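You operate a simulated robot arm through the tools that you are given. There is no shell and no other tool.

Carry out the task below with a simulated robot arm. There is one attempt and no reset: what you move stays moved.

Task
Power the coiler up, zero the counter and coil the rope on Slow.
Fine: put the brake back on when Done lights.

It is judged by the outcome, as a careful person would: the job done as asked, and still so three seconds after it is handed in. It fails if anything else is knocked over, pushed out of place, dropped, spilled or broken.

Robot
A 7-joint arm with a two-finger parallel gripper, fixed in place. Base frame: the origin is at the foot of the arm, x ahead of it, y to its left, z up; the work surface is at about z = 84. Readings come in cm, rad, newtons and seconds.
With the tool pointing down near the work surface it reaches from about 30 to 70 cm from the base axis. Its first joint turns from -1.152 to 1.152 rad. Payload 1.57 kg.
Tool frame: the origin (TCP) lies between the finger pads and is the grasp point; the fingertips stand 3 cm ahead of it; z points along the fingers, y is the line along which they close. Largest opening 11 cm; finger width 2.4, thickness 1.2; the body of the gripper, 4.8 by 11.2 cm, starts 7.8 cm behind the TCP.
Orientation is told as [roll, pitch, yaw] about the base's x, y, z axes, in that order, counted from this pose: with the fingers straight down and closing along the base's y, the tool's x points along the base's -x, its y along +y and its z along -z.

Tools
- The arm moves only by the tool servo_tool. Its argument "moves" is a list that holds one entry, the list of rows, each a list of 7 numbers: the shift along the tool's x, y, z in units of 200 mm (1.0 is 200 mm), then the turn, a rotation vector about the tool's x, y, z in units of 60 degrees (1.0 is 60 degrees), then the gripper command, from -1 (shut) to 1 (fully open), values between in proportion. In form: [[[x, y, z, rx, ry, rz, hand], ...]]. A call has 1 to 20 rows; each row is the pose to reach, as a shift and turn from the pose commanded when the call began, along the tool's axes at that moment. A call with a number of a shift or a turn outside -1 to 1 is refused whole. A row lasts 0.2 s, in which the tool goes at most 5 cm and 0.15 rad; a call with a longer step from one row to the next is refused whole, and so is a gripper value outside its range. A pose out of reach is approached as far as the arm can. The call stops where the force on the tool passes 90 N (or 10 N more than at its start, if that is more) or the arm is blocked; 0.2 s more then pass. Each finger travels about 10.8 cm/s and halts on what it meets, pressing with about 39 N; the grip force reading is that of the motor and also rises with nothing between the fingers. The clock runs only during rows and for 0.2 s after the last one: add rows that repeat a pose to give the fingers time. It gives the time, the measured TCP pose, the force on the tool (base axes), the opening and the grip force at its end, in the units of the frame above (readings bear some noise), with the torque about the TCP (base axes, N m) and any sound that the robot's microphone picked up, and new pictures: "views" is both (left out), scene, wrist or none.
- Cameras (640 x 400 px; columns grow to the right, rows downward): "scene" is fixed at [17, -39.01, 142.27]; the picture's right is [0.77, -0.64, 0.00], its down [-0.25, -0.29, -0.92] and it looks along [0.59, 0.71, -0.38] (base axes); focal length 350 px, centre (320, 200). "wrist" rides on the gripper at [7, 1.6, -14.1] in the tool frame; the picture's right is [-0.23, 0.97, 0.00], its down [-0.85, -0.20, -0.48] and it looks along [-0.47, -0.11, 0.88] (tool axes); focal length 222 px, centre (320, 200). There is no depth. A picture from a camera that has moved, and an enlarged one, comes with that camera's place and axes in the base frame and with its lens.
- inspect(camera, box): a new picture of the part [left, top, right, bottom] of that camera's present view, enlarged. The clock stands still meanwhile.
- sign_off(): hands the job in; it is judged then, once.

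Places have to be worked out from the pictures, the camera data and where the tool is seen. Open the gripper and draw the arm clear of the work before you hand the job in, unless the task says otherwise.

The tools are called after "Request:" as a command line: name --argument value ..., lists and objects as JSON in quotes. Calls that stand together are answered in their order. servo_tool: Moves the arm, as the interface text tells. Its arguments: {"type":"object","properties":{"moves":{"type":"array"},"views":{"type":"string","enum":["both","scene","wrist","none"]}},"required":["moves"]} The other tools are called the same way: inspect (camera, box) takes an enlarged picture of a part of a camera's view; sign_off () hands the job in.

At the start:

```text
time: 0.0
eef_pos: [48.08, 0.15, 123.56]
ee_rot: [0.0, 0.0, 0.0]
ft_force: [0.6, -0.3, -0.5]
moment: [0.01, 0.04, -0.01]
finger_gap: 11.01
gripper_force: 0.1
```

scene: 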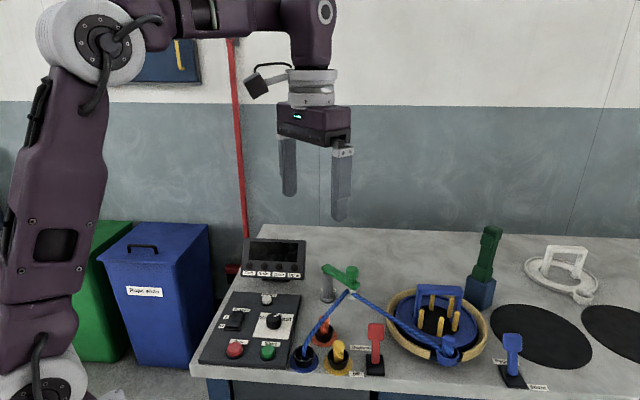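
wrist: 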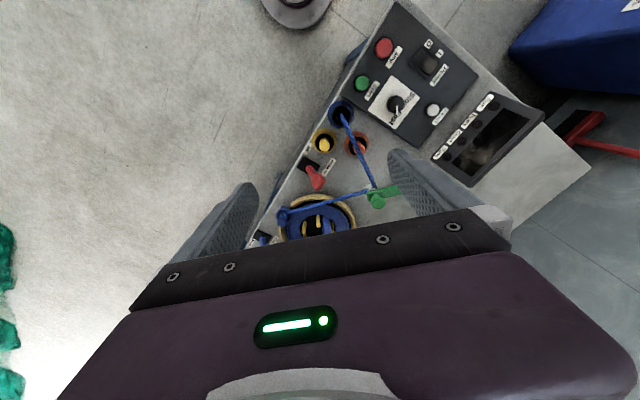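

I see a console, a coiler and several levers. I'll look closer at each part before moving.

Request:
inspect --camera "scene" --box '[190, 225, 350, 385]'

Request:
inspect --camera "scene" --box '[340, 220, 560, 395]'

Request:
inspect --camera "wrist" --box '[320, 0, 560, 180]'

Request:
inspect --camera "wrist" --box '[240, 90, 400, 250]'

```text
2.50 times, centred on (270, 305) of scene
camera zoom: at [17.0, -39.01, 142.27], right [0.77, -0.64, 0.0], down [-0.25, -0.29, -0.92], along [0.59, 0.71, -0.38], focal length 874 px, centre (445, -62)
```

zoom: 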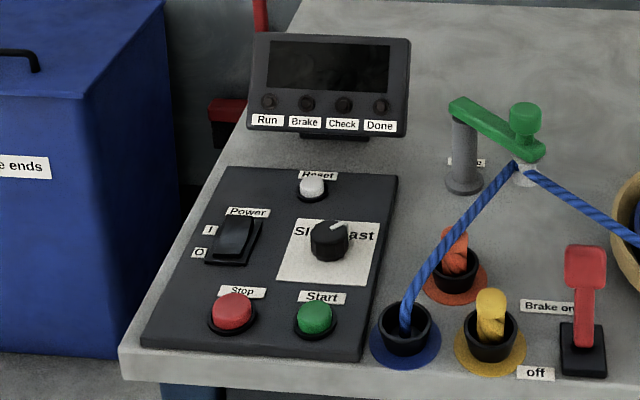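

```text
2.29 times, centred on (450, 308) of scene
camera zoom: at [17.0, -39.01, 142.27], right [0.77, -0.64, 0.0], down [-0.25, -0.29, -0.92], along [0.59, 0.71, -0.38], focal length 799 px, centre (23, -46)
```

zoom: 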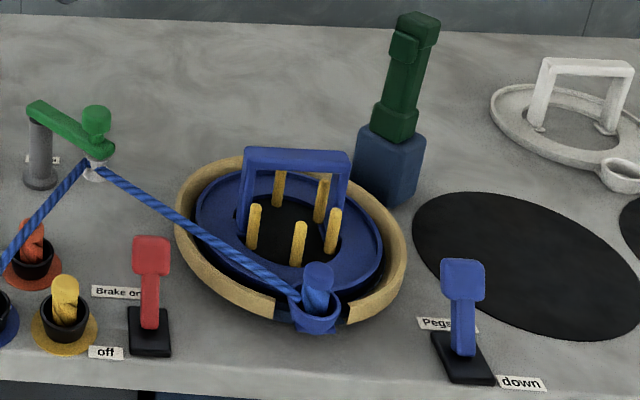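

```text
2.22 times, centred on (440, 90) of wrist
camera zoom: at [40.98, 1.83, 137.72], right [0.23, 0.97, 0.0], down [0.85, -0.2, 0.48], along [0.47, -0.11, -0.88], focal length 494 px, centre (53, 444)
```

zoom: 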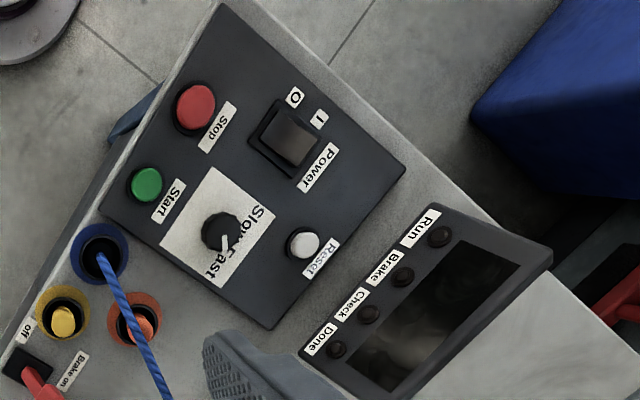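

```text
2.50 times, centred on (320, 170) of wrist
camera zoom: at [40.98, 1.83, 137.72], right [0.23, 0.97, 0.0], down [0.85, -0.2, 0.48], along [0.47, -0.11, -0.88], focal length 555 px, centre (320, 275)
```

zoom: 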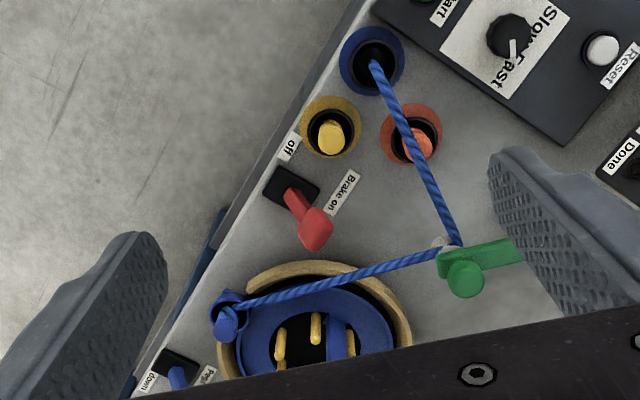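

The panel looks rotated about 45° in the base frame, with the rocker near [43, 23]. I'll move the wrist camera over it, aligned with the panel, for a better look.

Request:
servo_tool --moves '[[[0.075, 0.087, 0.05, 0, 0, -0.094, 1], [0.15, 0.173, 0.1, 0, 0, -0.188, 1], [0.225, 0.26, 0.15, 0, 0, -0.281, 1], [0.3, 0.346, 0.2, 0, 0, -0.375, 1], [0.375, 0.433, 0.25, 0, 0, -0.469, 1], [0.45, 0.52, 0.3, 0, 0, -0.563, 1], [0.525, 0.606, 0.35, 0, 0, -0.656, 1], [0.6, 0.6925, 0.4, 0, 0, -0.75, 1], [0.6, 0.6925, 0.4, 0, 0, -0.75, 1]]]' --views "both"

```text
time: 2.0
eef_pos: [36.0, 14.01, 115.63]
ee_rot: [0.002, -0.001, 0.787]
ft_force: [-0.3, 0.5, -0.3]
moment: [0.0, 0.01, 0.0]
finger_gap: 11.0
gripper_force: 0.0
camera wrist: at [29.83, 10.36, 129.82], right [-0.53, 0.85, 0.0], down [0.74, 0.47, 0.48], along [0.41, 0.25, -0.88], focal length 222 px, centre (320, 200)
```

scene: 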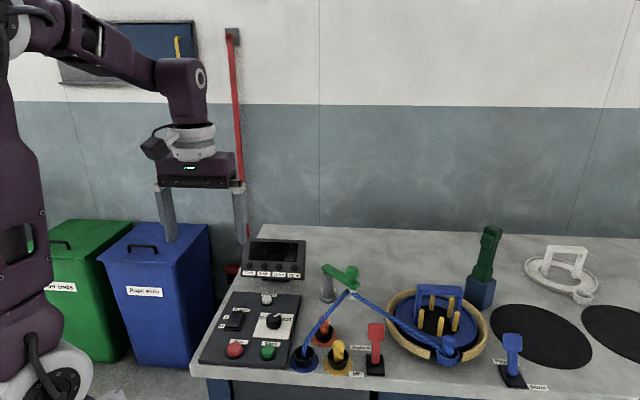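
wrist: 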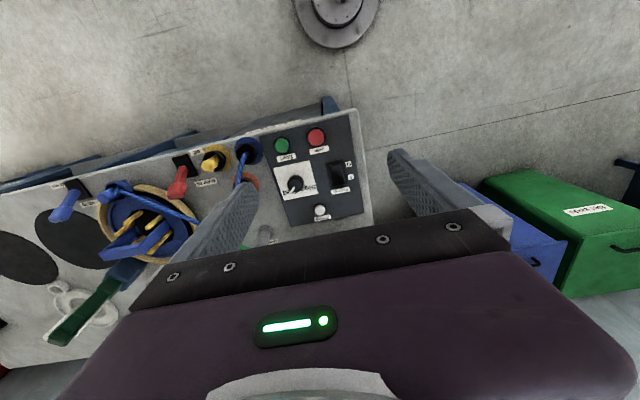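

I'll enlarge the console and the lever region from this view.

Request:
inspect --camera "wrist" --box '[230, 100, 390, 240]'

Request:
inspect --camera "wrist" --box '[30, 120, 270, 300]'

Request:
inspect --camera "scene" --box '[300, 250, 400, 380]'

Request:
inspect --camera "scene" --box '[210, 280, 310, 370]'

```text
2.86 times, centred on (310, 170) of wrist
camera zoom: at [29.83, 10.36, 129.82], right [-0.53, 0.85, 0.0], down [0.74, 0.47, 0.48], along [0.41, 0.25, -0.88], focal length 635 px, centre (349, 286)
```

zoom: 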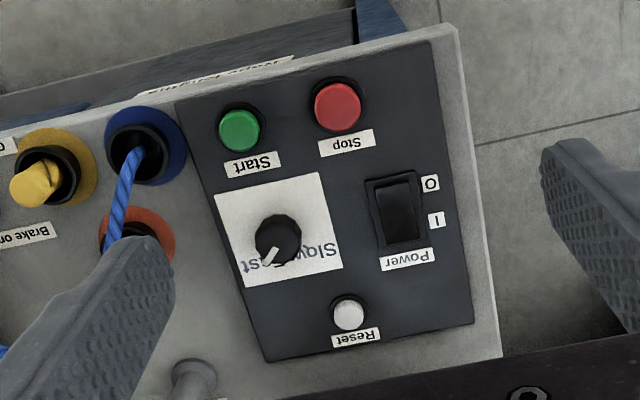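

```text
2.22 times, centred on (150, 210) of wrist
camera zoom: at [29.83, 10.36, 129.82], right [-0.53, 0.85, 0.0], down [0.74, 0.47, 0.48], along [0.41, 0.25, -0.88], focal length 494 px, centre (698, 178)
```

zoom: 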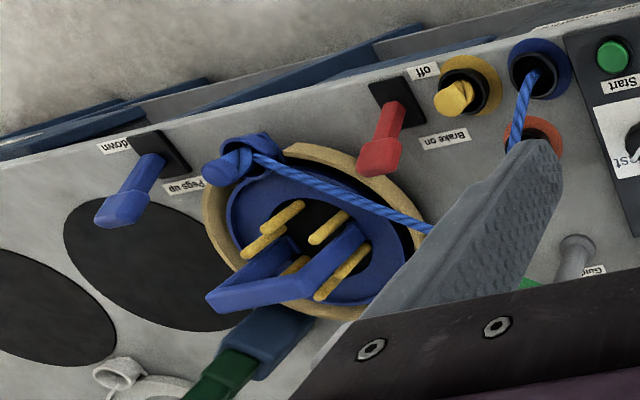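

```text
3.08 times, centred on (350, 315) of scene
camera zoom: at [17.0, -39.01, 142.27], right [0.77, -0.64, 0.0], down [-0.25, -0.29, -0.92], along [0.59, 0.71, -0.38], focal length 1076 px, centre (228, -154)
```

zoom: 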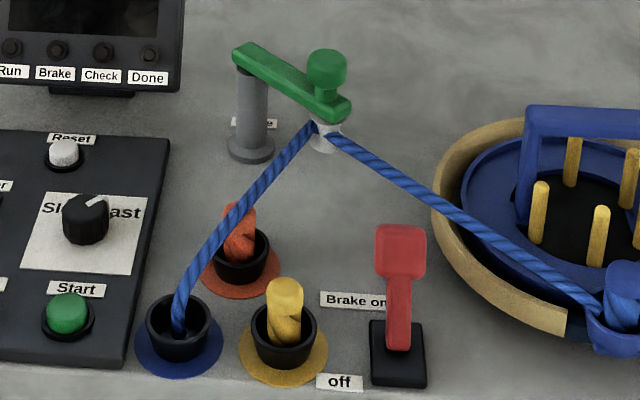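

```text
4.44 times, centred on (260, 325) of scene
camera zoom: at [17.0, -39.01, 142.27], right [0.77, -0.64, 0.0], down [-0.25, -0.29, -0.92], along [0.59, 0.71, -0.38], focal length 1554 px, centre (587, -356)
```

zoom: 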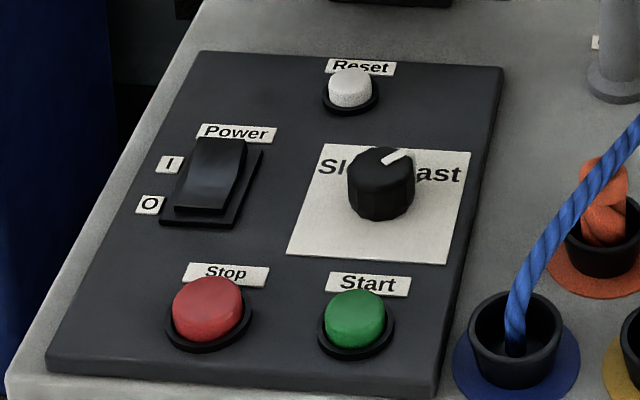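

Rocker is off (O side down), the knob points at Fast, the brake lever leans to "on", and the pegs are up. Estimates: rocker ≈ [43.05, 22.9, 86], Reset ≈ [52.1, 24.1, 86], knob ≈ [49.0, 16.1, 87], Start ≈ [43.5, 9.9, 86.2]. I'll close the gripper, tilt it slightly and approach above the "I" half of the rocker.

Request:
servo_tool --moves '[[[-0.08, 0.008, 0.116, 0, -0.036, 0, 0.5], [-0.16, 0.016, 0.232, 0, -0.072, 0, 0], [-0.24, 0.025, 0.349, 0, -0.107, 0, -0.5], [-0.32, 0.033, 0.465, 0, -0.143, 0, -1], [-0.4, 0.041, 0.58, 0, -0.179, 0, -1], [-0.48, 0.05, 0.697, 0, -0.215, 0, -1], [-0.56, 0.058, 0.814, 0, -0.251, 0, -1], [-0.6425, 0.066, 0.93, 0, -0.2865, 0, -1], [-0.6425, 0.066, 0.93, 0, -0.2865, 0, -1]]]' --views "both"

```text
time: 4.0
eef_pos: [44.29, 24.0, 96.92]
ee_rot: [0.0, -0.3, 0.785]
ft_force: [-0.3, -0.3, -0.2]
moment: [0.01, -0.02, -0.01]
finger_gap: 0.0
gripper_force: 20.9
camera wrist: at [35.32, 17.54, 108.46], right [-0.54, 0.84, 0.07], down [0.62, 0.34, 0.71], along [0.58, 0.42, -0.7], focal length 222 px, centre (320, 200)
```

scene: 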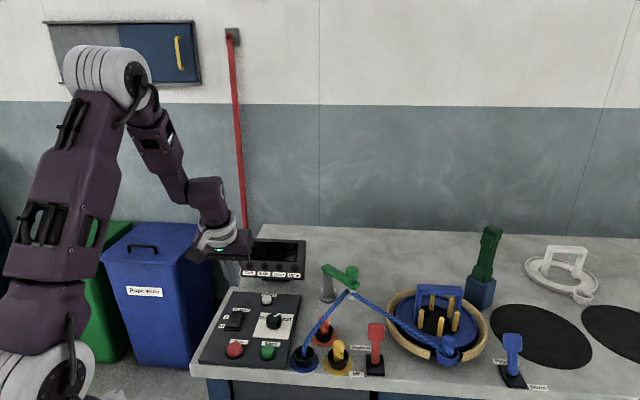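
wrist: 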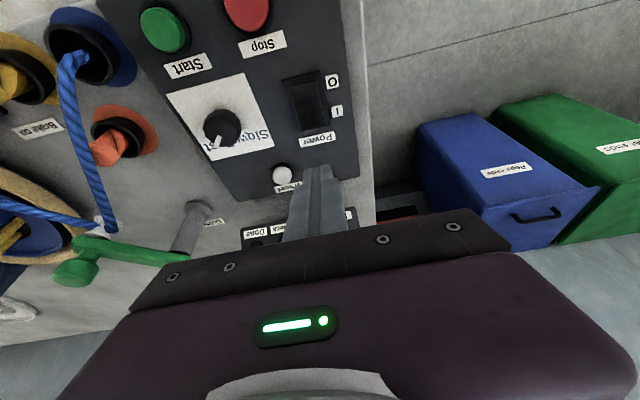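

The tip is above the rocker's I half as planned. I'll descend to just above it and check.

Request:
servo_tool --moves '[[[0.022, 0, 0.0716, 0, 0, 0, -1], [0.044, 0, 0.1432, 0, 0, 0, -1], [0.0665, 0, 0.215, 0, 0, 0, -1], [0.0887, 0, 0.2865, 0, 0, 0, -1], [0.0887, 0, 0.2865, 0, 0, 0, -1]]]' --views "both"

Request:
inspect --camera "wrist" --box '[220, 40, 420, 240]'

Request:
inspect --camera "scene" --box '[190, 240, 310, 370]'

```text
time: 5.2
eef_pos: [44.43, 23.78, 90.9]
ee_rot: [0.002, -0.301, 0.785]
ft_force: [-0.6, -0.3, 0.0]
moment: [0.0, -0.03, 0.01]
finger_gap: 0.02
gripper_force: 21.3
camera wrist: at [35.39, 17.41, 102.5], right [-0.54, 0.84, 0.07], down [0.62, 0.34, 0.71], along [0.57, 0.42, -0.7], focal length 222 px, centre (320, 200)
```

scene: 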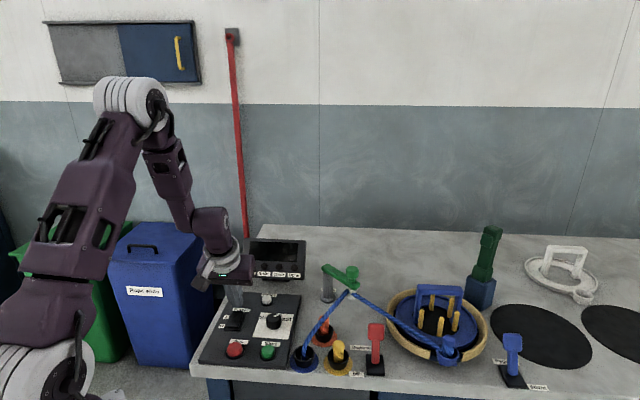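
wrist: 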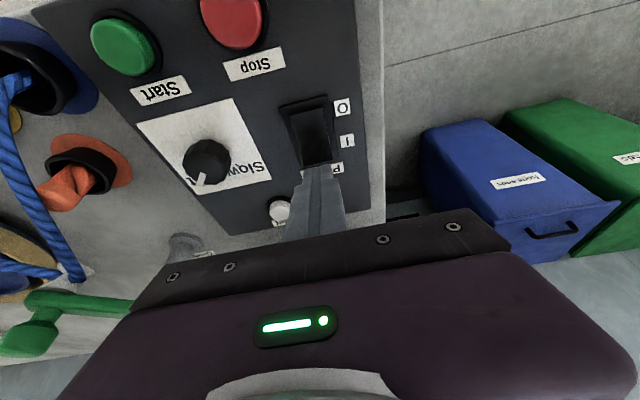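

```text
2.00 times, centred on (320, 140) of wrist
camera zoom: at [35.39, 17.41, 102.5], right [-0.54, 0.84, 0.07], down [0.62, 0.34, 0.71], along [0.57, 0.42, -0.7], focal length 444 px, centre (320, 320)
```

zoom: 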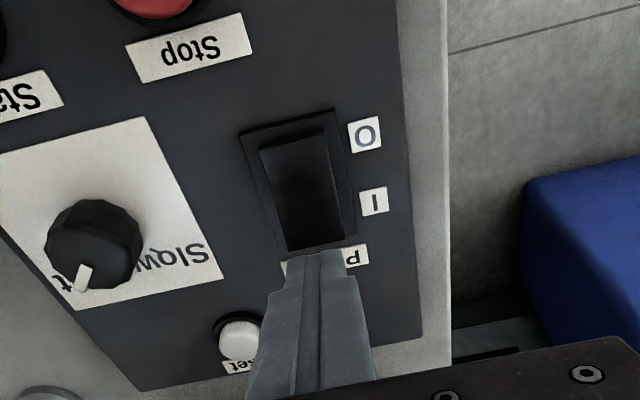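

```text
3.08 times, centred on (250, 305) of scene
camera zoom: at [17.0, -39.01, 142.27], right [0.77, -0.64, 0.0], down [-0.25, -0.29, -0.92], along [0.59, 0.71, -0.38], focal length 1076 px, centre (535, -123)
```

zoom: 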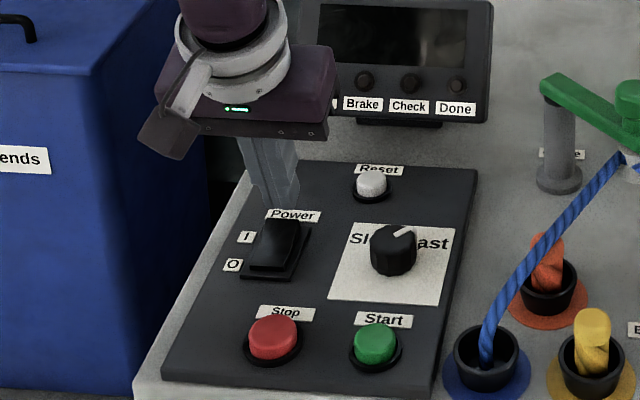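

The lower fingertip edge is over the I half (about 1.3 cm off the pivot). Pressing down in small steps and watching the force.

Request:
servo_tool --moves '[[[0.0074, 0, 0.0239, 0, 0, 0, -1], [0.0118, 0, 0.0382, 0, 0, 0, -1], [0.0163, 0, 0.0525, 0, 0, 0, -1], [0.0207, 0, 0.0669, 0, 0, 0, -1], [0.0207, 0, 0.0669, 0, 0, 0, -1]]]' --views "both"

Request:
inspect --camera "scene" --box '[190, 240, 310, 370]'

```text
time: 6.4
eef_pos: [44.24, 23.91, 89.53]
ee_rot: [-0.001, -0.3, 0.786]
ft_force: [0.0, -0.1, 0.2]
moment: [0.0, -0.02, -0.03]
finger_gap: 0.0
gripper_force: 21.0
camera wrist: at [35.29, 17.55, 101.08], right [-0.54, 0.84, 0.07], down [0.62, 0.34, 0.71], along [0.58, 0.42, -0.7], focal length 222 px, centre (320, 200)
```

scene: 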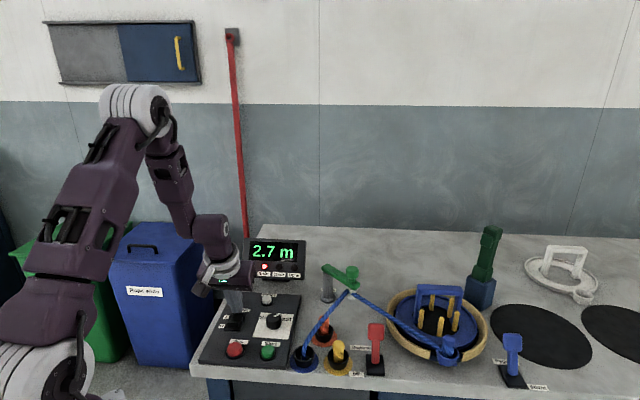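
wrist: 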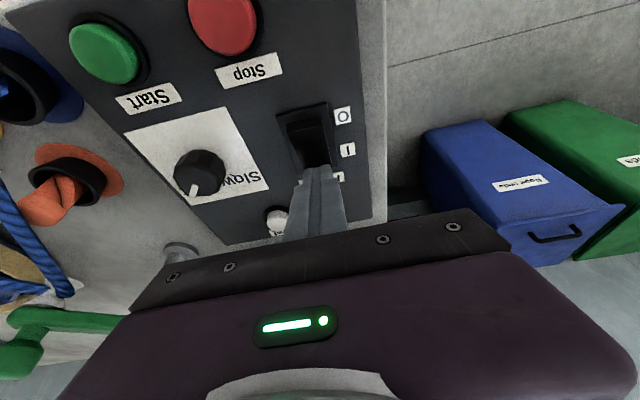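

```text
3.08 times, centred on (250, 305) of scene
camera zoom: at [17.0, -39.01, 142.27], right [0.77, -0.64, 0.0], down [-0.25, -0.29, -0.92], along [0.59, 0.71, -0.38], focal length 1076 px, centre (535, -123)
```

zoom: 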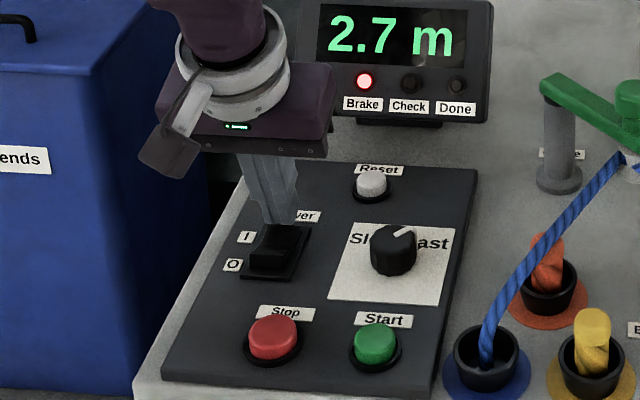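

Power is on: the display reads 2.7 m and the Brake lamp is lit. Now lifting and moving over Reset at about [52.05, 24.1].

Request:
servo_tool --moves '[[[-0.03, 0, -0.0955, 0, 0, 0, -1], [-0.0591, 0, -0.191, 0, 0, 0, -1], [-0.1515, -0.092, -0.1624, 0, 0, 0, -1], [-0.2438, -0.1837, -0.1338, 0, 0, 0, -1], [-0.336, -0.2755, -0.1053, 0, 0, 0, -1], [-0.3186, -0.2755, -0.049, 0, 0, 0, -1], [-0.3012, -0.2755, 0.0074, 0, 0, 0, -1], [-0.3012, -0.2755, 0.0074, 0, 0, 0, -1]]]' --views "both"

Request:
inspect --camera "wrist" --box '[220, 40, 420, 240]'

Request:
inspect --camera "scene" --box '[190, 240, 310, 370]'

```text
time: 8.2
eef_pos: [52.13, 24.11, 91.29]
ee_rot: [-0.001, -0.302, 0.785]
ft_force: [0.1, 0.5, 0.4]
moment: [-0.01, -0.01, -0.04]
finger_gap: 0.0
gripper_force: 21.1
camera wrist: at [43.29, 17.87, 102.72], right [-0.54, 0.84, 0.07], down [0.62, 0.34, 0.71], along [0.58, 0.42, -0.7], focal length 222 px, centre (320, 200)
```

scene: 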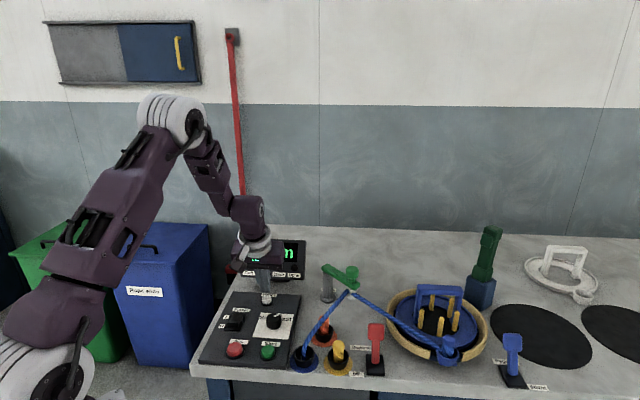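
wrist: 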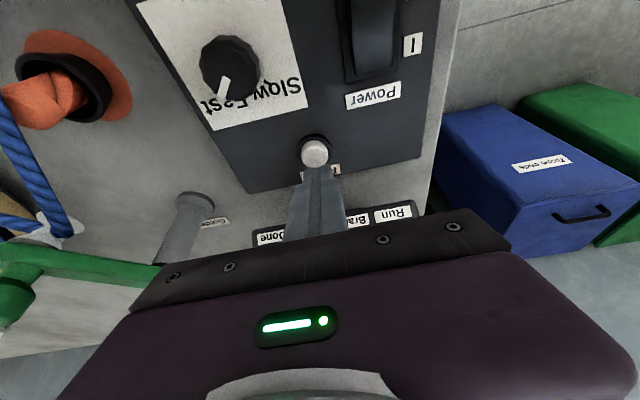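

```text
2.00 times, centred on (320, 140) of wrist
camera zoom: at [43.29, 17.87, 102.72], right [-0.54, 0.84, 0.07], down [0.62, 0.34, 0.71], along [0.58, 0.42, -0.7], focal length 444 px, centre (320, 320)
```

zoom: 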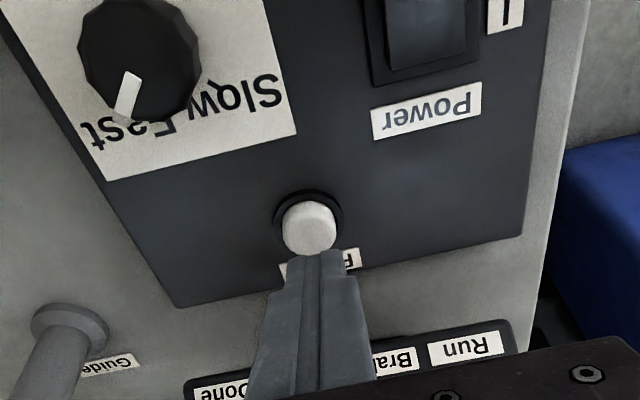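

```text
3.08 times, centred on (250, 305) of scene
camera zoom: at [17.0, -39.01, 142.27], right [0.77, -0.64, 0.0], down [-0.25, -0.29, -0.92], along [0.59, 0.71, -0.38], focal length 1076 px, centre (535, -123)
```

zoom: 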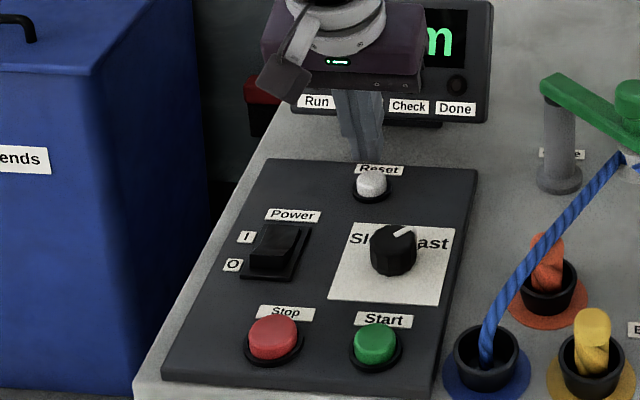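

The tip is aligned with Reset. Pressing down in small steps.

Request:
servo_tool --moves '[[[0.0089, 0, 0.0287, 0, 0, 0, -1], [0.0148, 0, 0.0478, 0, 0, 0, -1], [0.0207, 0, 0.0669, 0, 0, 0, -1], [0.0266, 0, 0.086, 0, 0, 0, -1], [0.0266, 0, 0.086, 0, 0, 0, -1]]]' --views "both"

Request:
inspect --camera "scene" --box '[190, 240, 310, 370]'

Request:
inspect --camera "wrist" --box '[220, 40, 420, 240]'

```text
time: 9.4
eef_pos: [52.27, 24.09, 89.4]
ee_rot: [0.0, -0.3, 0.785]
ft_force: [0.3, -0.2, 2.5]
moment: [-0.01, -0.02, 0.01]
finger_gap: 0.0
gripper_force: 21.4
camera wrist: at [43.32, 17.84, 100.9], right [-0.54, 0.84, 0.07], down [0.62, 0.34, 0.71], along [0.58, 0.42, -0.7], focal length 222 px, centre (320, 200)
```

scene: 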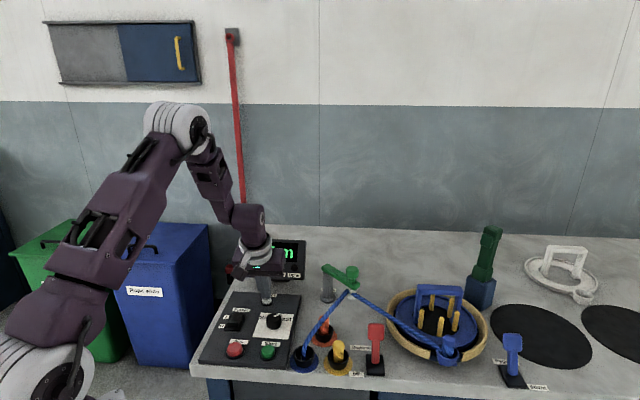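
wrist: 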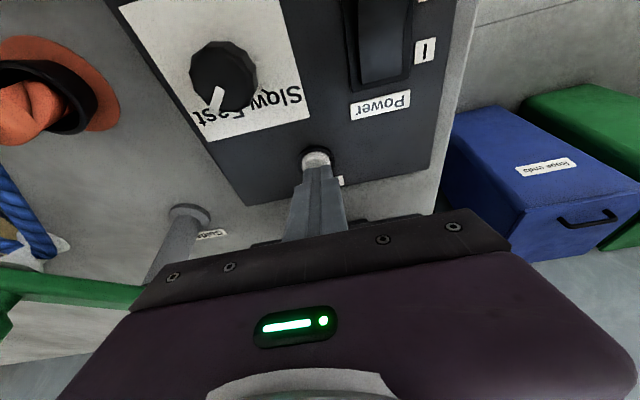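

```text
3.08 times, centred on (250, 305) of scene
camera zoom: at [17.0, -39.01, 142.27], right [0.77, -0.64, 0.0], down [-0.25, -0.29, -0.92], along [0.59, 0.71, -0.38], focal length 1076 px, centre (535, -123)
```

zoom: 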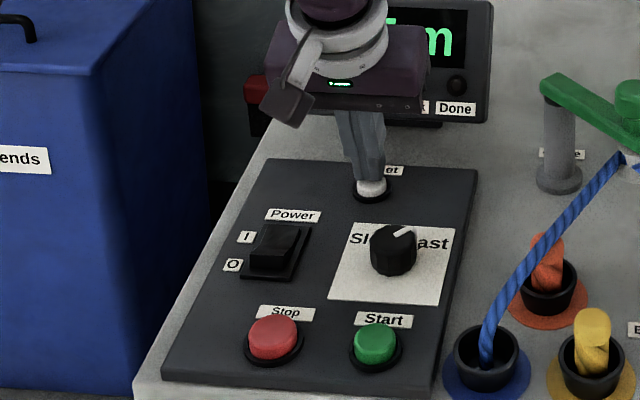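

```text
2.00 times, centred on (320, 140) of wrist
camera zoom: at [43.32, 17.84, 100.9], right [-0.54, 0.84, 0.07], down [0.62, 0.34, 0.71], along [0.58, 0.42, -0.7], focal length 444 px, centre (320, 320)
```

zoom: 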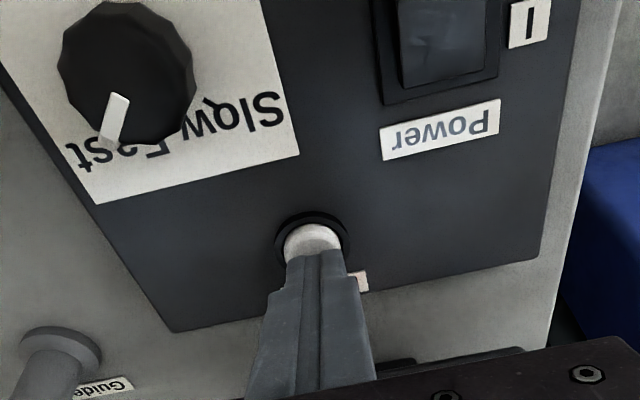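

Light contact with the button (2.5 N). Pressing a few millimetres more.

Request:
servo_tool --moves '[[[0.003, 0, 0.0096, 0, 0, 0, -1], [0.0059, 0, 0.0191, 0, 0, 0, -1], [0.0059, 0, 0.0191, 0, 0, 0, -1]]]' --views "scene"

Request:
inspect --camera "scene" --box '[220, 230, 320, 320]'

```text
time: 10.2
eef_pos: [52.3, 24.12, 89.02]
ee_rot: [-0.001, -0.3, 0.787]
ft_force: [-0.3, 3.0, 7.2]
moment: [0.03, 0.03, 0.0]
finger_gap: 0.02
gripper_force: 20.6
heard: click
```

scene: 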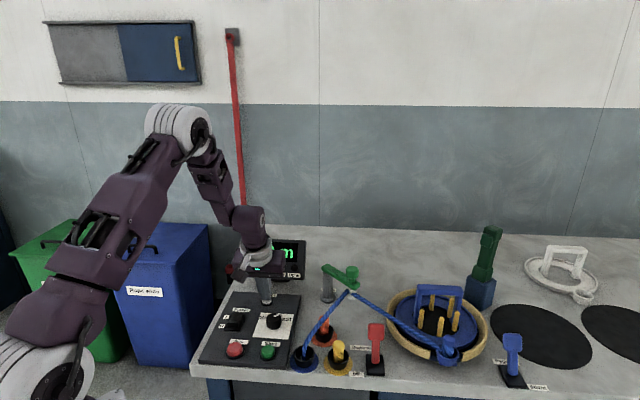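

```text
4.44 times, centred on (270, 275) of scene
camera zoom: at [16.99, -39.01, 142.27], right [0.77, -0.64, 0.0], down [-0.25, -0.29, -0.92], along [0.59, 0.71, -0.38], focal length 1554 px, centre (542, -133)
```

zoom: 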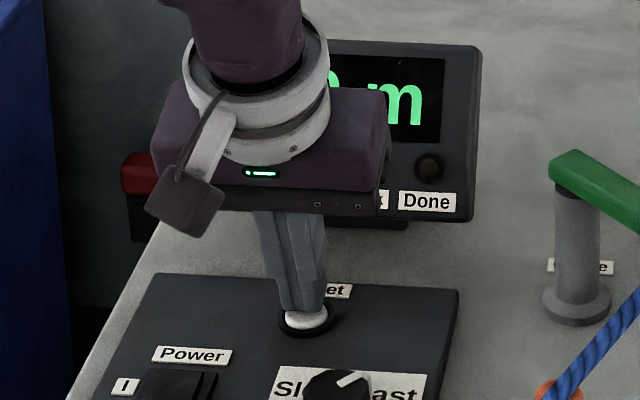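

Reset clicked and the reading now looks like "0 m". I'll lift, straighten the tool and check the display.

Request:
servo_tool --moves '[[[-0.03, 0, -0.0955, 0, 0, 0, -1], [-0.0591, 0, -0.191, 0, 0, 0, -1], [-0.0887, 0, -0.2865, 0, 0.07, 0, -0.5], [-0.1182, 0, -0.382, 0, 0.143, 0, 0], [-0.1182, 0, -0.382, 0, 0.215, 0, 0.127], [-0.1182, 0, -0.382, 0, 0.2865, 0, 0.127], [-0.1182, 0, -0.382, 0, 0.2865, 0, 0.127]]]' --views "both"

Request:
inspect --camera "scene" --box '[220, 230, 320, 320]'

Request:
inspect --camera "wrist" --box '[160, 40, 420, 240]'

```text
time: 11.8
eef_pos: [52.1, 24.06, 96.93]
ee_rot: [0.002, 0.002, 0.785]
ft_force: [0.3, 0.2, 0.2]
moment: [0.01, 0.0, 0.01]
finger_gap: 6.2
gripper_force: 0.0
camera wrist: at [46.01, 20.51, 111.12], right [-0.53, 0.85, 0.0], down [0.75, 0.46, 0.48], along [0.41, 0.25, -0.88], focal length 222 px, centre (320, 200)
```

scene: 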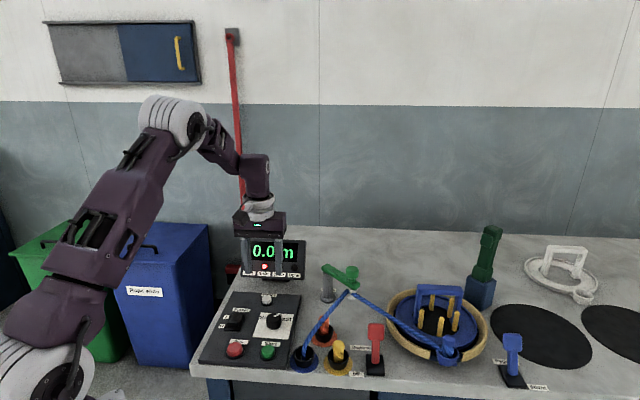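
wrist: 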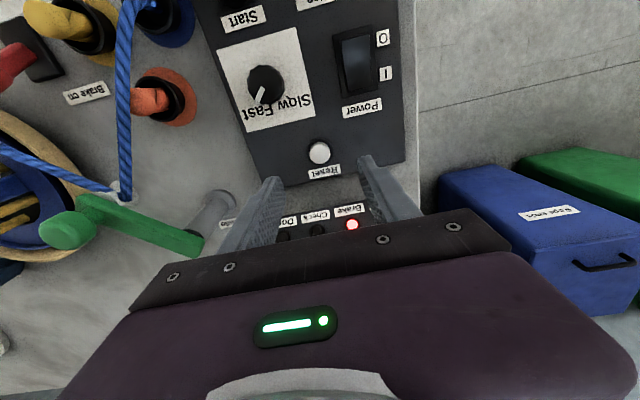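

```text
4.44 times, centred on (270, 275) of scene
camera zoom: at [17.0, -39.01, 142.27], right [0.77, -0.64, 0.0], down [-0.25, -0.29, -0.92], along [0.59, 0.71, -0.38], focal length 1554 px, centre (542, -133)
```

zoom: 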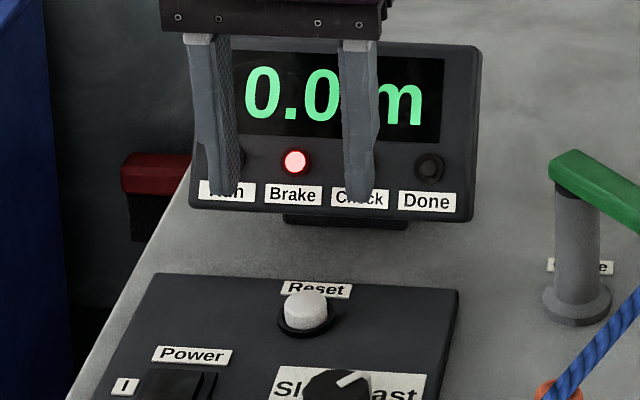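

```text
2.00 times, centred on (290, 140) of wrist
camera zoom: at [46.01, 20.51, 111.12], right [-0.53, 0.85, 0.0], down [0.75, 0.46, 0.48], along [0.41, 0.25, -0.88], focal length 444 px, centre (380, 320)
```

zoom: 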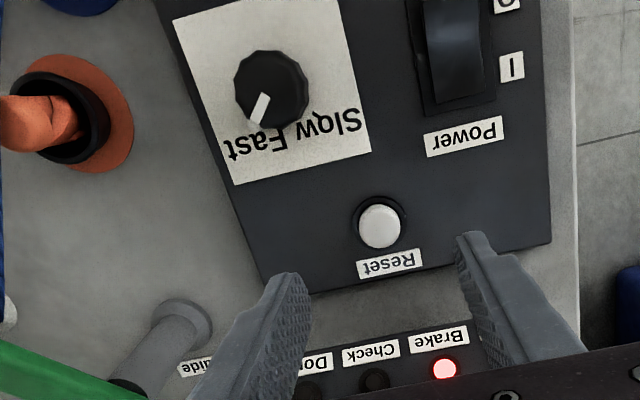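

Counter reads 0.0 m. Knob centre ≈ [49.05, 16.2] with the pointer along +x (Fast); Slow should be about 90° counter‑clockwise. I'll move above the knob, turning the gripper to yaw about -15° so I have range to turn.

Request:
servo_tool --moves '[[[0.0495, -0.0214, 0.02, 0, 0, 0.125, 0.127], [0.099, -0.0429, 0.04, 0, 0, 0.25, 0.127], [0.1486, -0.0643, 0.07, 0, 0, 0.374, 0.127], [0.198, -0.0858, 0.1, 0, 0, 0.499, 0.127], [0.2477, -0.1072, 0.13, 0, 0, 0.624, 0.127], [0.297, -0.1286, 0.17, 0, 0, 0.749, 0.127], [0.3468, -0.15, 0.21, 0, 0, 0.873, 0.127], [0.3963, -0.1715, 0.25, 0, 0, 0.998, 0.127], [0.3963, -0.1715, 0.25, 0, 0, 0.998, 0.127]]]' --views "both"

Request:
inspect --camera "wrist" --box '[200, 60, 440, 240]'

Request:
inspect --camera "scene" --box '[210, 240, 330, 370]'

```text
time: 13.8
eef_pos: [48.95, 16.12, 92.05]
ee_rot: [-0.001, 0.001, -0.262]
ft_force: [-0.7, 0.6, 0.2]
moment: [-0.02, -0.04, -0.01]
finger_gap: 6.22
gripper_force: 0.1
camera wrist: at [42.55, 19.65, 106.24], right [0.47, 0.88, 0.0], down [0.77, -0.41, 0.48], along [0.42, -0.23, -0.88], focal length 222 px, centre (320, 200)
```

scene: 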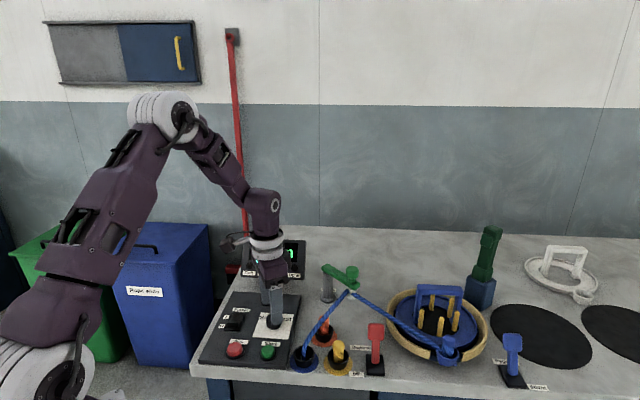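
wrist: 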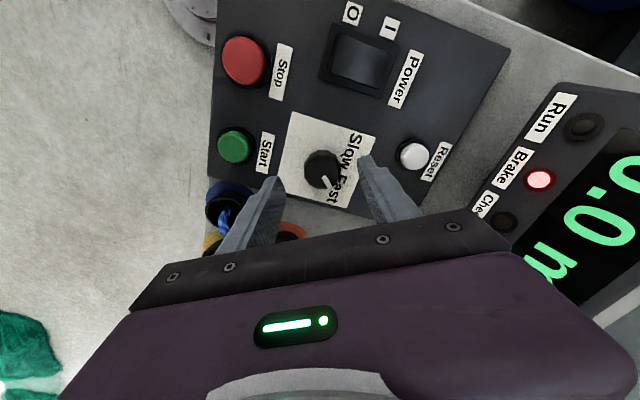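

```text
2.22 times, centred on (320, 150) of wrist
camera zoom: at [42.55, 19.65, 106.24], right [0.47, 0.88, 0.0], down [0.77, -0.41, 0.48], along [0.42, -0.23, -0.88], focal length 494 px, centre (320, 311)
```

zoom: 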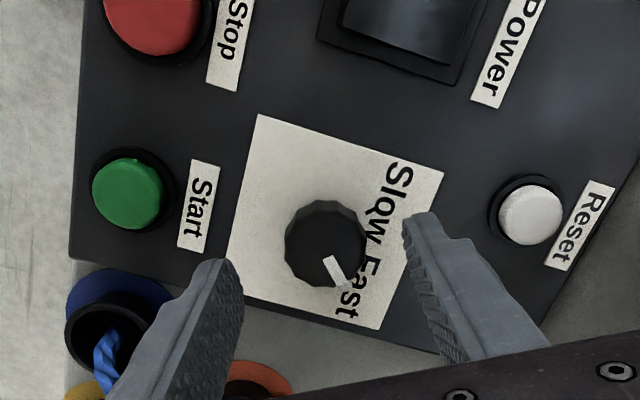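

```text
3.08 times, centred on (270, 305) of scene
camera zoom: at [17.0, -39.01, 142.27], right [0.77, -0.64, 0.0], down [-0.25, -0.29, -0.92], along [0.59, 0.71, -0.38], focal length 1076 px, centre (474, -123)
```

zoom: 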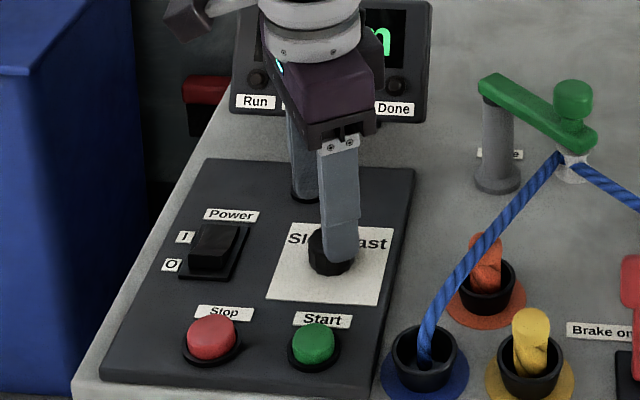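

The fingers straddle the knob well. Descending with tips to about 86 (above the panel), then closing on the knob.

Request:
servo_tool --moves '[[[0, 0, 0.05, 0, 0, 0, 0.127], [0, 0, 0.1, 0, 0, 0, 0.127], [0, 0, 0.15, 0, 0, 0, 0.127], [0, 0, 0.15, 0, 0, 0, -0.1], [0, 0, 0.15, 0, 0, 0, -0.3], [0, 0, 0.15, 0, 0, 0, -0.5], [0, 0, 0.15, 0, 0, 0, -0.5]]]' --views "both"

Request:
inspect --camera "wrist" --box '[200, 60, 440, 240]'

Request:
inspect --camera "scene" --box '[210, 240, 330, 370]'

```text
time: 15.4
eef_pos: [49.18, 16.15, 89.01]
ee_rot: [0.002, 0.0, -0.258]
ft_force: [1.4, 9.0, -0.9]
moment: [0.23, -0.09, 0.04]
finger_gap: 3.55
gripper_force: 4.3
camera wrist: at [42.68, 19.63, 103.24], right [0.47, 0.88, 0.0], down [0.78, -0.41, 0.48], along [0.42, -0.22, -0.88], focal length 222 px, centre (320, 200)
```

scene: 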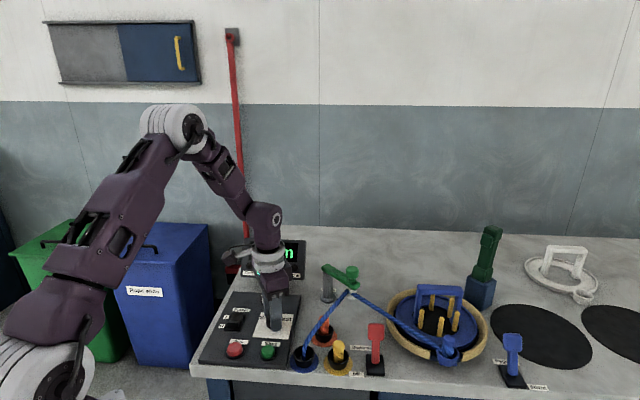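
wrist: 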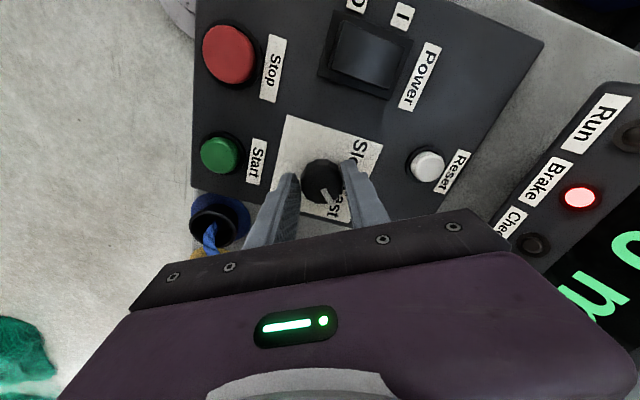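

```text
2.22 times, centred on (320, 150) of wrist
camera zoom: at [42.68, 19.63, 103.24], right [0.47, 0.88, 0.0], down [0.78, -0.41, 0.48], along [0.42, -0.22, -0.88], focal length 494 px, centre (320, 311)
```

zoom: 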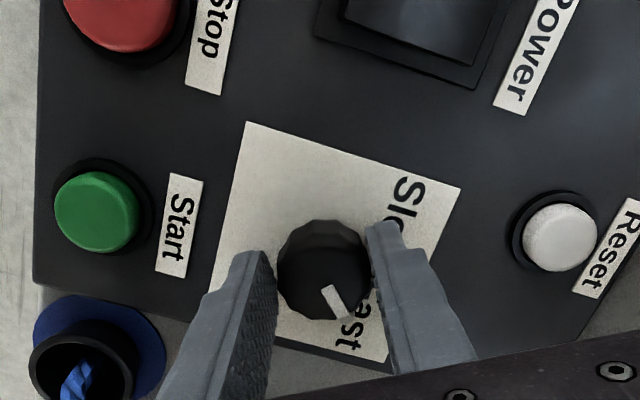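

```text
3.08 times, centred on (270, 305) of scene
camera zoom: at [17.01, -38.99, 142.27], right [0.77, -0.64, 0.0], down [-0.25, -0.29, -0.92], along [0.59, 0.71, -0.38], focal length 1076 px, centre (474, -123)
```

zoom: 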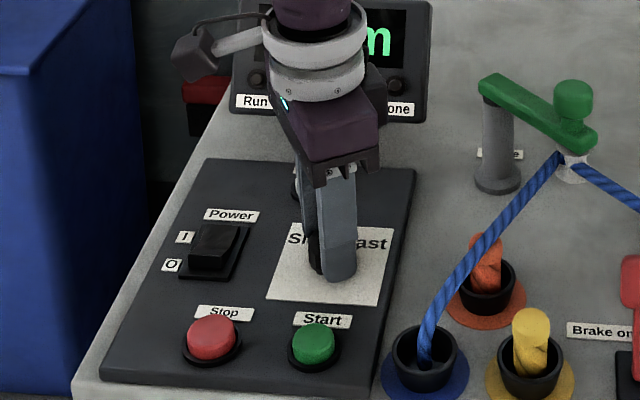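

The grip is on the knob (3.55 cm) with a slight side load, so I'll recentre by about 1 mm, grip firmly and turn 60° counter‑clockwise.

Request:
servo_tool --moves '[[[0, 0.005, 0.15, 0, 0, 0, -0.6], [0, 0.005, 0, 0, 0, 0, -1]]]' --views "none"

```text
time: 15.8
eef_pos: [49.16, 16.14, 88.25]
ee_rot: [0.005, -0.006, -0.259]
ft_force: [-17.5, -3.5, 43.6]
moment: [-0.85, 1.25, -0.23]
finger_gap: 3.42
gripper_force: 7.2
stopped in row 1: the force on the tool passed its limit at 180 N (the readings are from after the stop); the commanded pose is now the measured one
```

I wrote a wrong z in that row, which pressed the fingertips onto the panel; the call stopped. I'll back off upward by about 0.8 cm right away and look for any harm.

Request:
servo_tool --moves '[[[0, 0, -0.02, 0, 0, 0, -0.5], [0, 0, -0.038, 0, 0, 0, -0.5], [0, 0, -0.038, 0, 0, 0, -0.5]]]' --views "both"

Request:
inspect --camera "wrist" --box '[200, 60, 440, 240]'

Request:
inspect --camera "scene" --box '[190, 230, 350, 380]'

```text
time: 16.6
eef_pos: [49.49, 16.11, 88.65]
ee_rot: [0.004, -0.007, -0.259]
ft_force: [2.9, -7.0, -30.2]
moment: [-0.17, -0.16, -0.02]
finger_gap: 3.35
gripper_force: 40.9
camera wrist: at [42.87, 19.63, 102.9], right [0.47, 0.88, 0.01], down [0.77, -0.41, 0.48], along [0.43, -0.22, -0.88], focal length 222 px, centre (320, 200)
```

scene: 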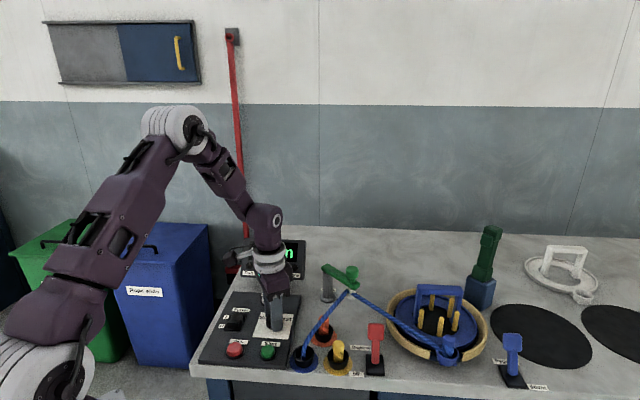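
wrist: 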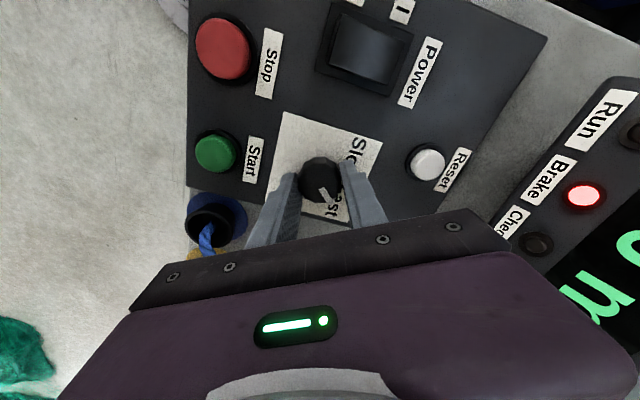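

```text
2.22 times, centred on (320, 150) of wrist
camera zoom: at [42.87, 19.63, 102.9], right [0.47, 0.88, 0.01], down [0.77, -0.41, 0.48], along [0.43, -0.22, -0.88], focal length 494 px, centre (320, 311)
```

zoom: 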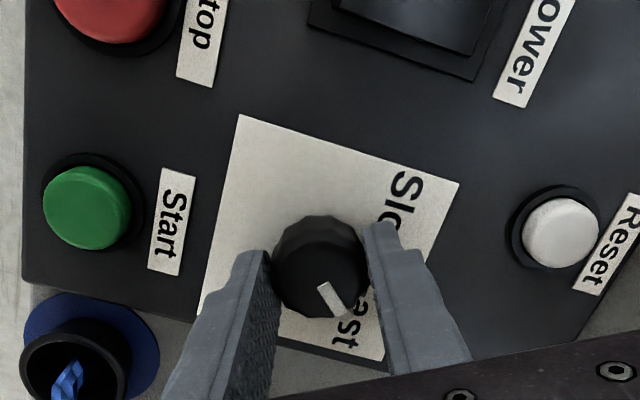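

```text
2.67 times, centred on (270, 305) of scene
camera zoom: at [17.06, -39.01, 142.26], right [0.77, -0.64, 0.0], down [-0.25, -0.29, -0.92], along [0.59, 0.71, -0.38], focal length 933 px, centre (453, -80)
```

zoom: 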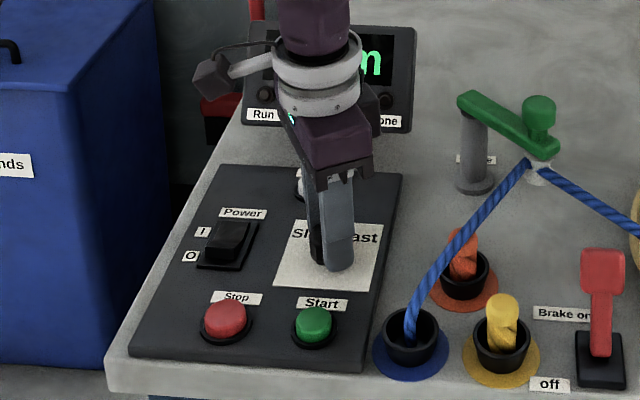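

Nothing looks damaged or moved; the fingers are just pulling up on the knob. I'll open slightly to release the load, then re-grip at the right height.

Request:
servo_tool --moves '[[[0, 0, 0, 0, 0, 0, -0.1], [0, 0, 0, 0, 0, 0, -0.1], [0, 0.004, 0, 0, 0, 0, -0.1], [0, 0.004, 0, 0, 0, 0, -0.1]]]' --views "wrist"

Request:
inspect --camera "wrist" --box '[200, 60, 440, 240]'

```text
time: 17.6
eef_pos: [49.51, 16.27, 88.7]
ee_rot: [0.006, -0.007, -0.258]
ft_force: [-0.3, -0.1, -0.3]
moment: [-0.03, 0.02, -0.02]
finger_gap: 4.98
gripper_force: 0.0
camera wrist: at [42.89, 19.74, 103.02], right [0.47, 0.88, 0.01], down [0.77, -0.41, 0.48], along [0.43, -0.22, -0.88], focal length 222 px, centre (320, 200)
```

wrist: 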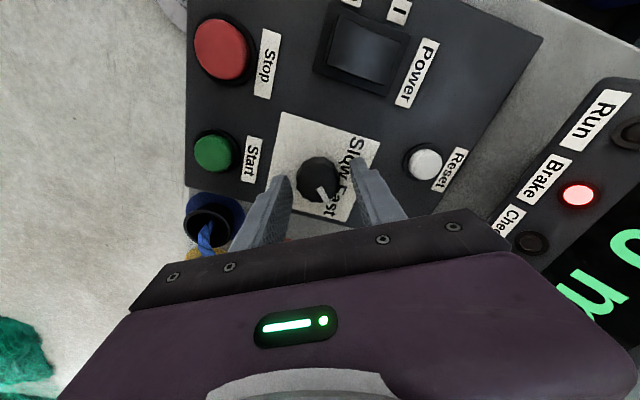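

```text
2.22 times, centred on (320, 150) of wrist
camera zoom: at [42.89, 19.74, 103.02], right [0.47, 0.88, 0.01], down [0.77, -0.41, 0.48], along [0.43, -0.22, -0.88], focal length 494 px, centre (320, 311)
```

zoom: 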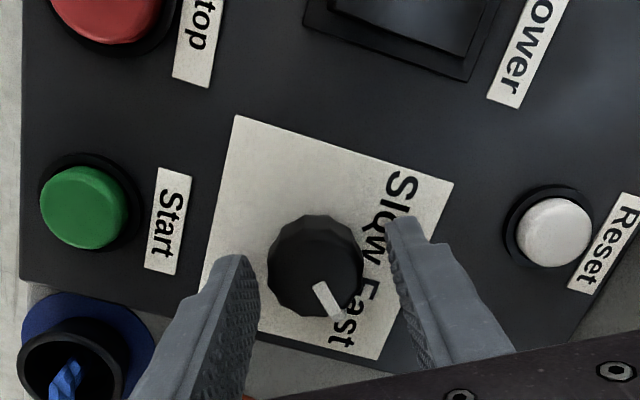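

Loads are zero and all is intact. I'll recentre slightly (about 4 mm back, 1 mm sideways), lift 2 mm and grip the knob.

Request:
servo_tool --moves '[[[0.01, -0.0065, -0.01, 0, 0, 0, -0.1], [0.02, -0.0065, -0.01, 0, 0, 0, -0.1], [0.02, -0.0065, -0.01, 0, 0, 0, -0.3], [0.02, -0.0065, -0.01, 0, 0, 0, -0.5], [0.02, -0.0065, -0.01, 0, 0, 0, -0.7], [0.02, -0.0065, -0.01, 0, 0, 0, -0.7]]]' --views "wrist"

```text
time: 19.0
eef_pos: [48.92, 16.13, 89.04]
ee_rot: [0.005, -0.007, -0.258]
ft_force: [-1.0, -4.9, 1.8]
moment: [-0.2, 0.01, -0.02]
finger_gap: 3.36
gripper_force: 41.4
camera wrist: at [42.45, 19.72, 103.2], right [0.47, 0.88, 0.01], down [0.77, -0.41, 0.48], along [0.43, -0.22, -0.88], focal length 222 px, centre (320, 200)
```

wrist: 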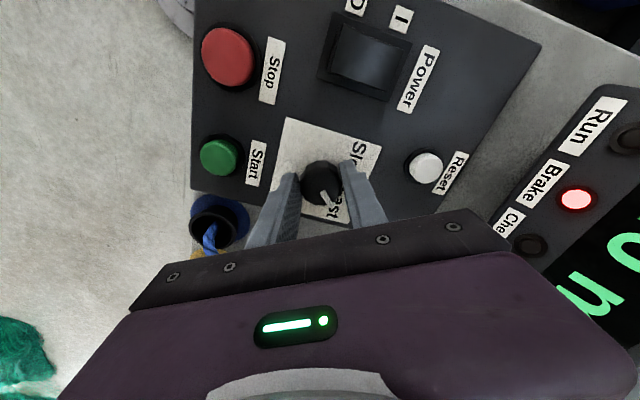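

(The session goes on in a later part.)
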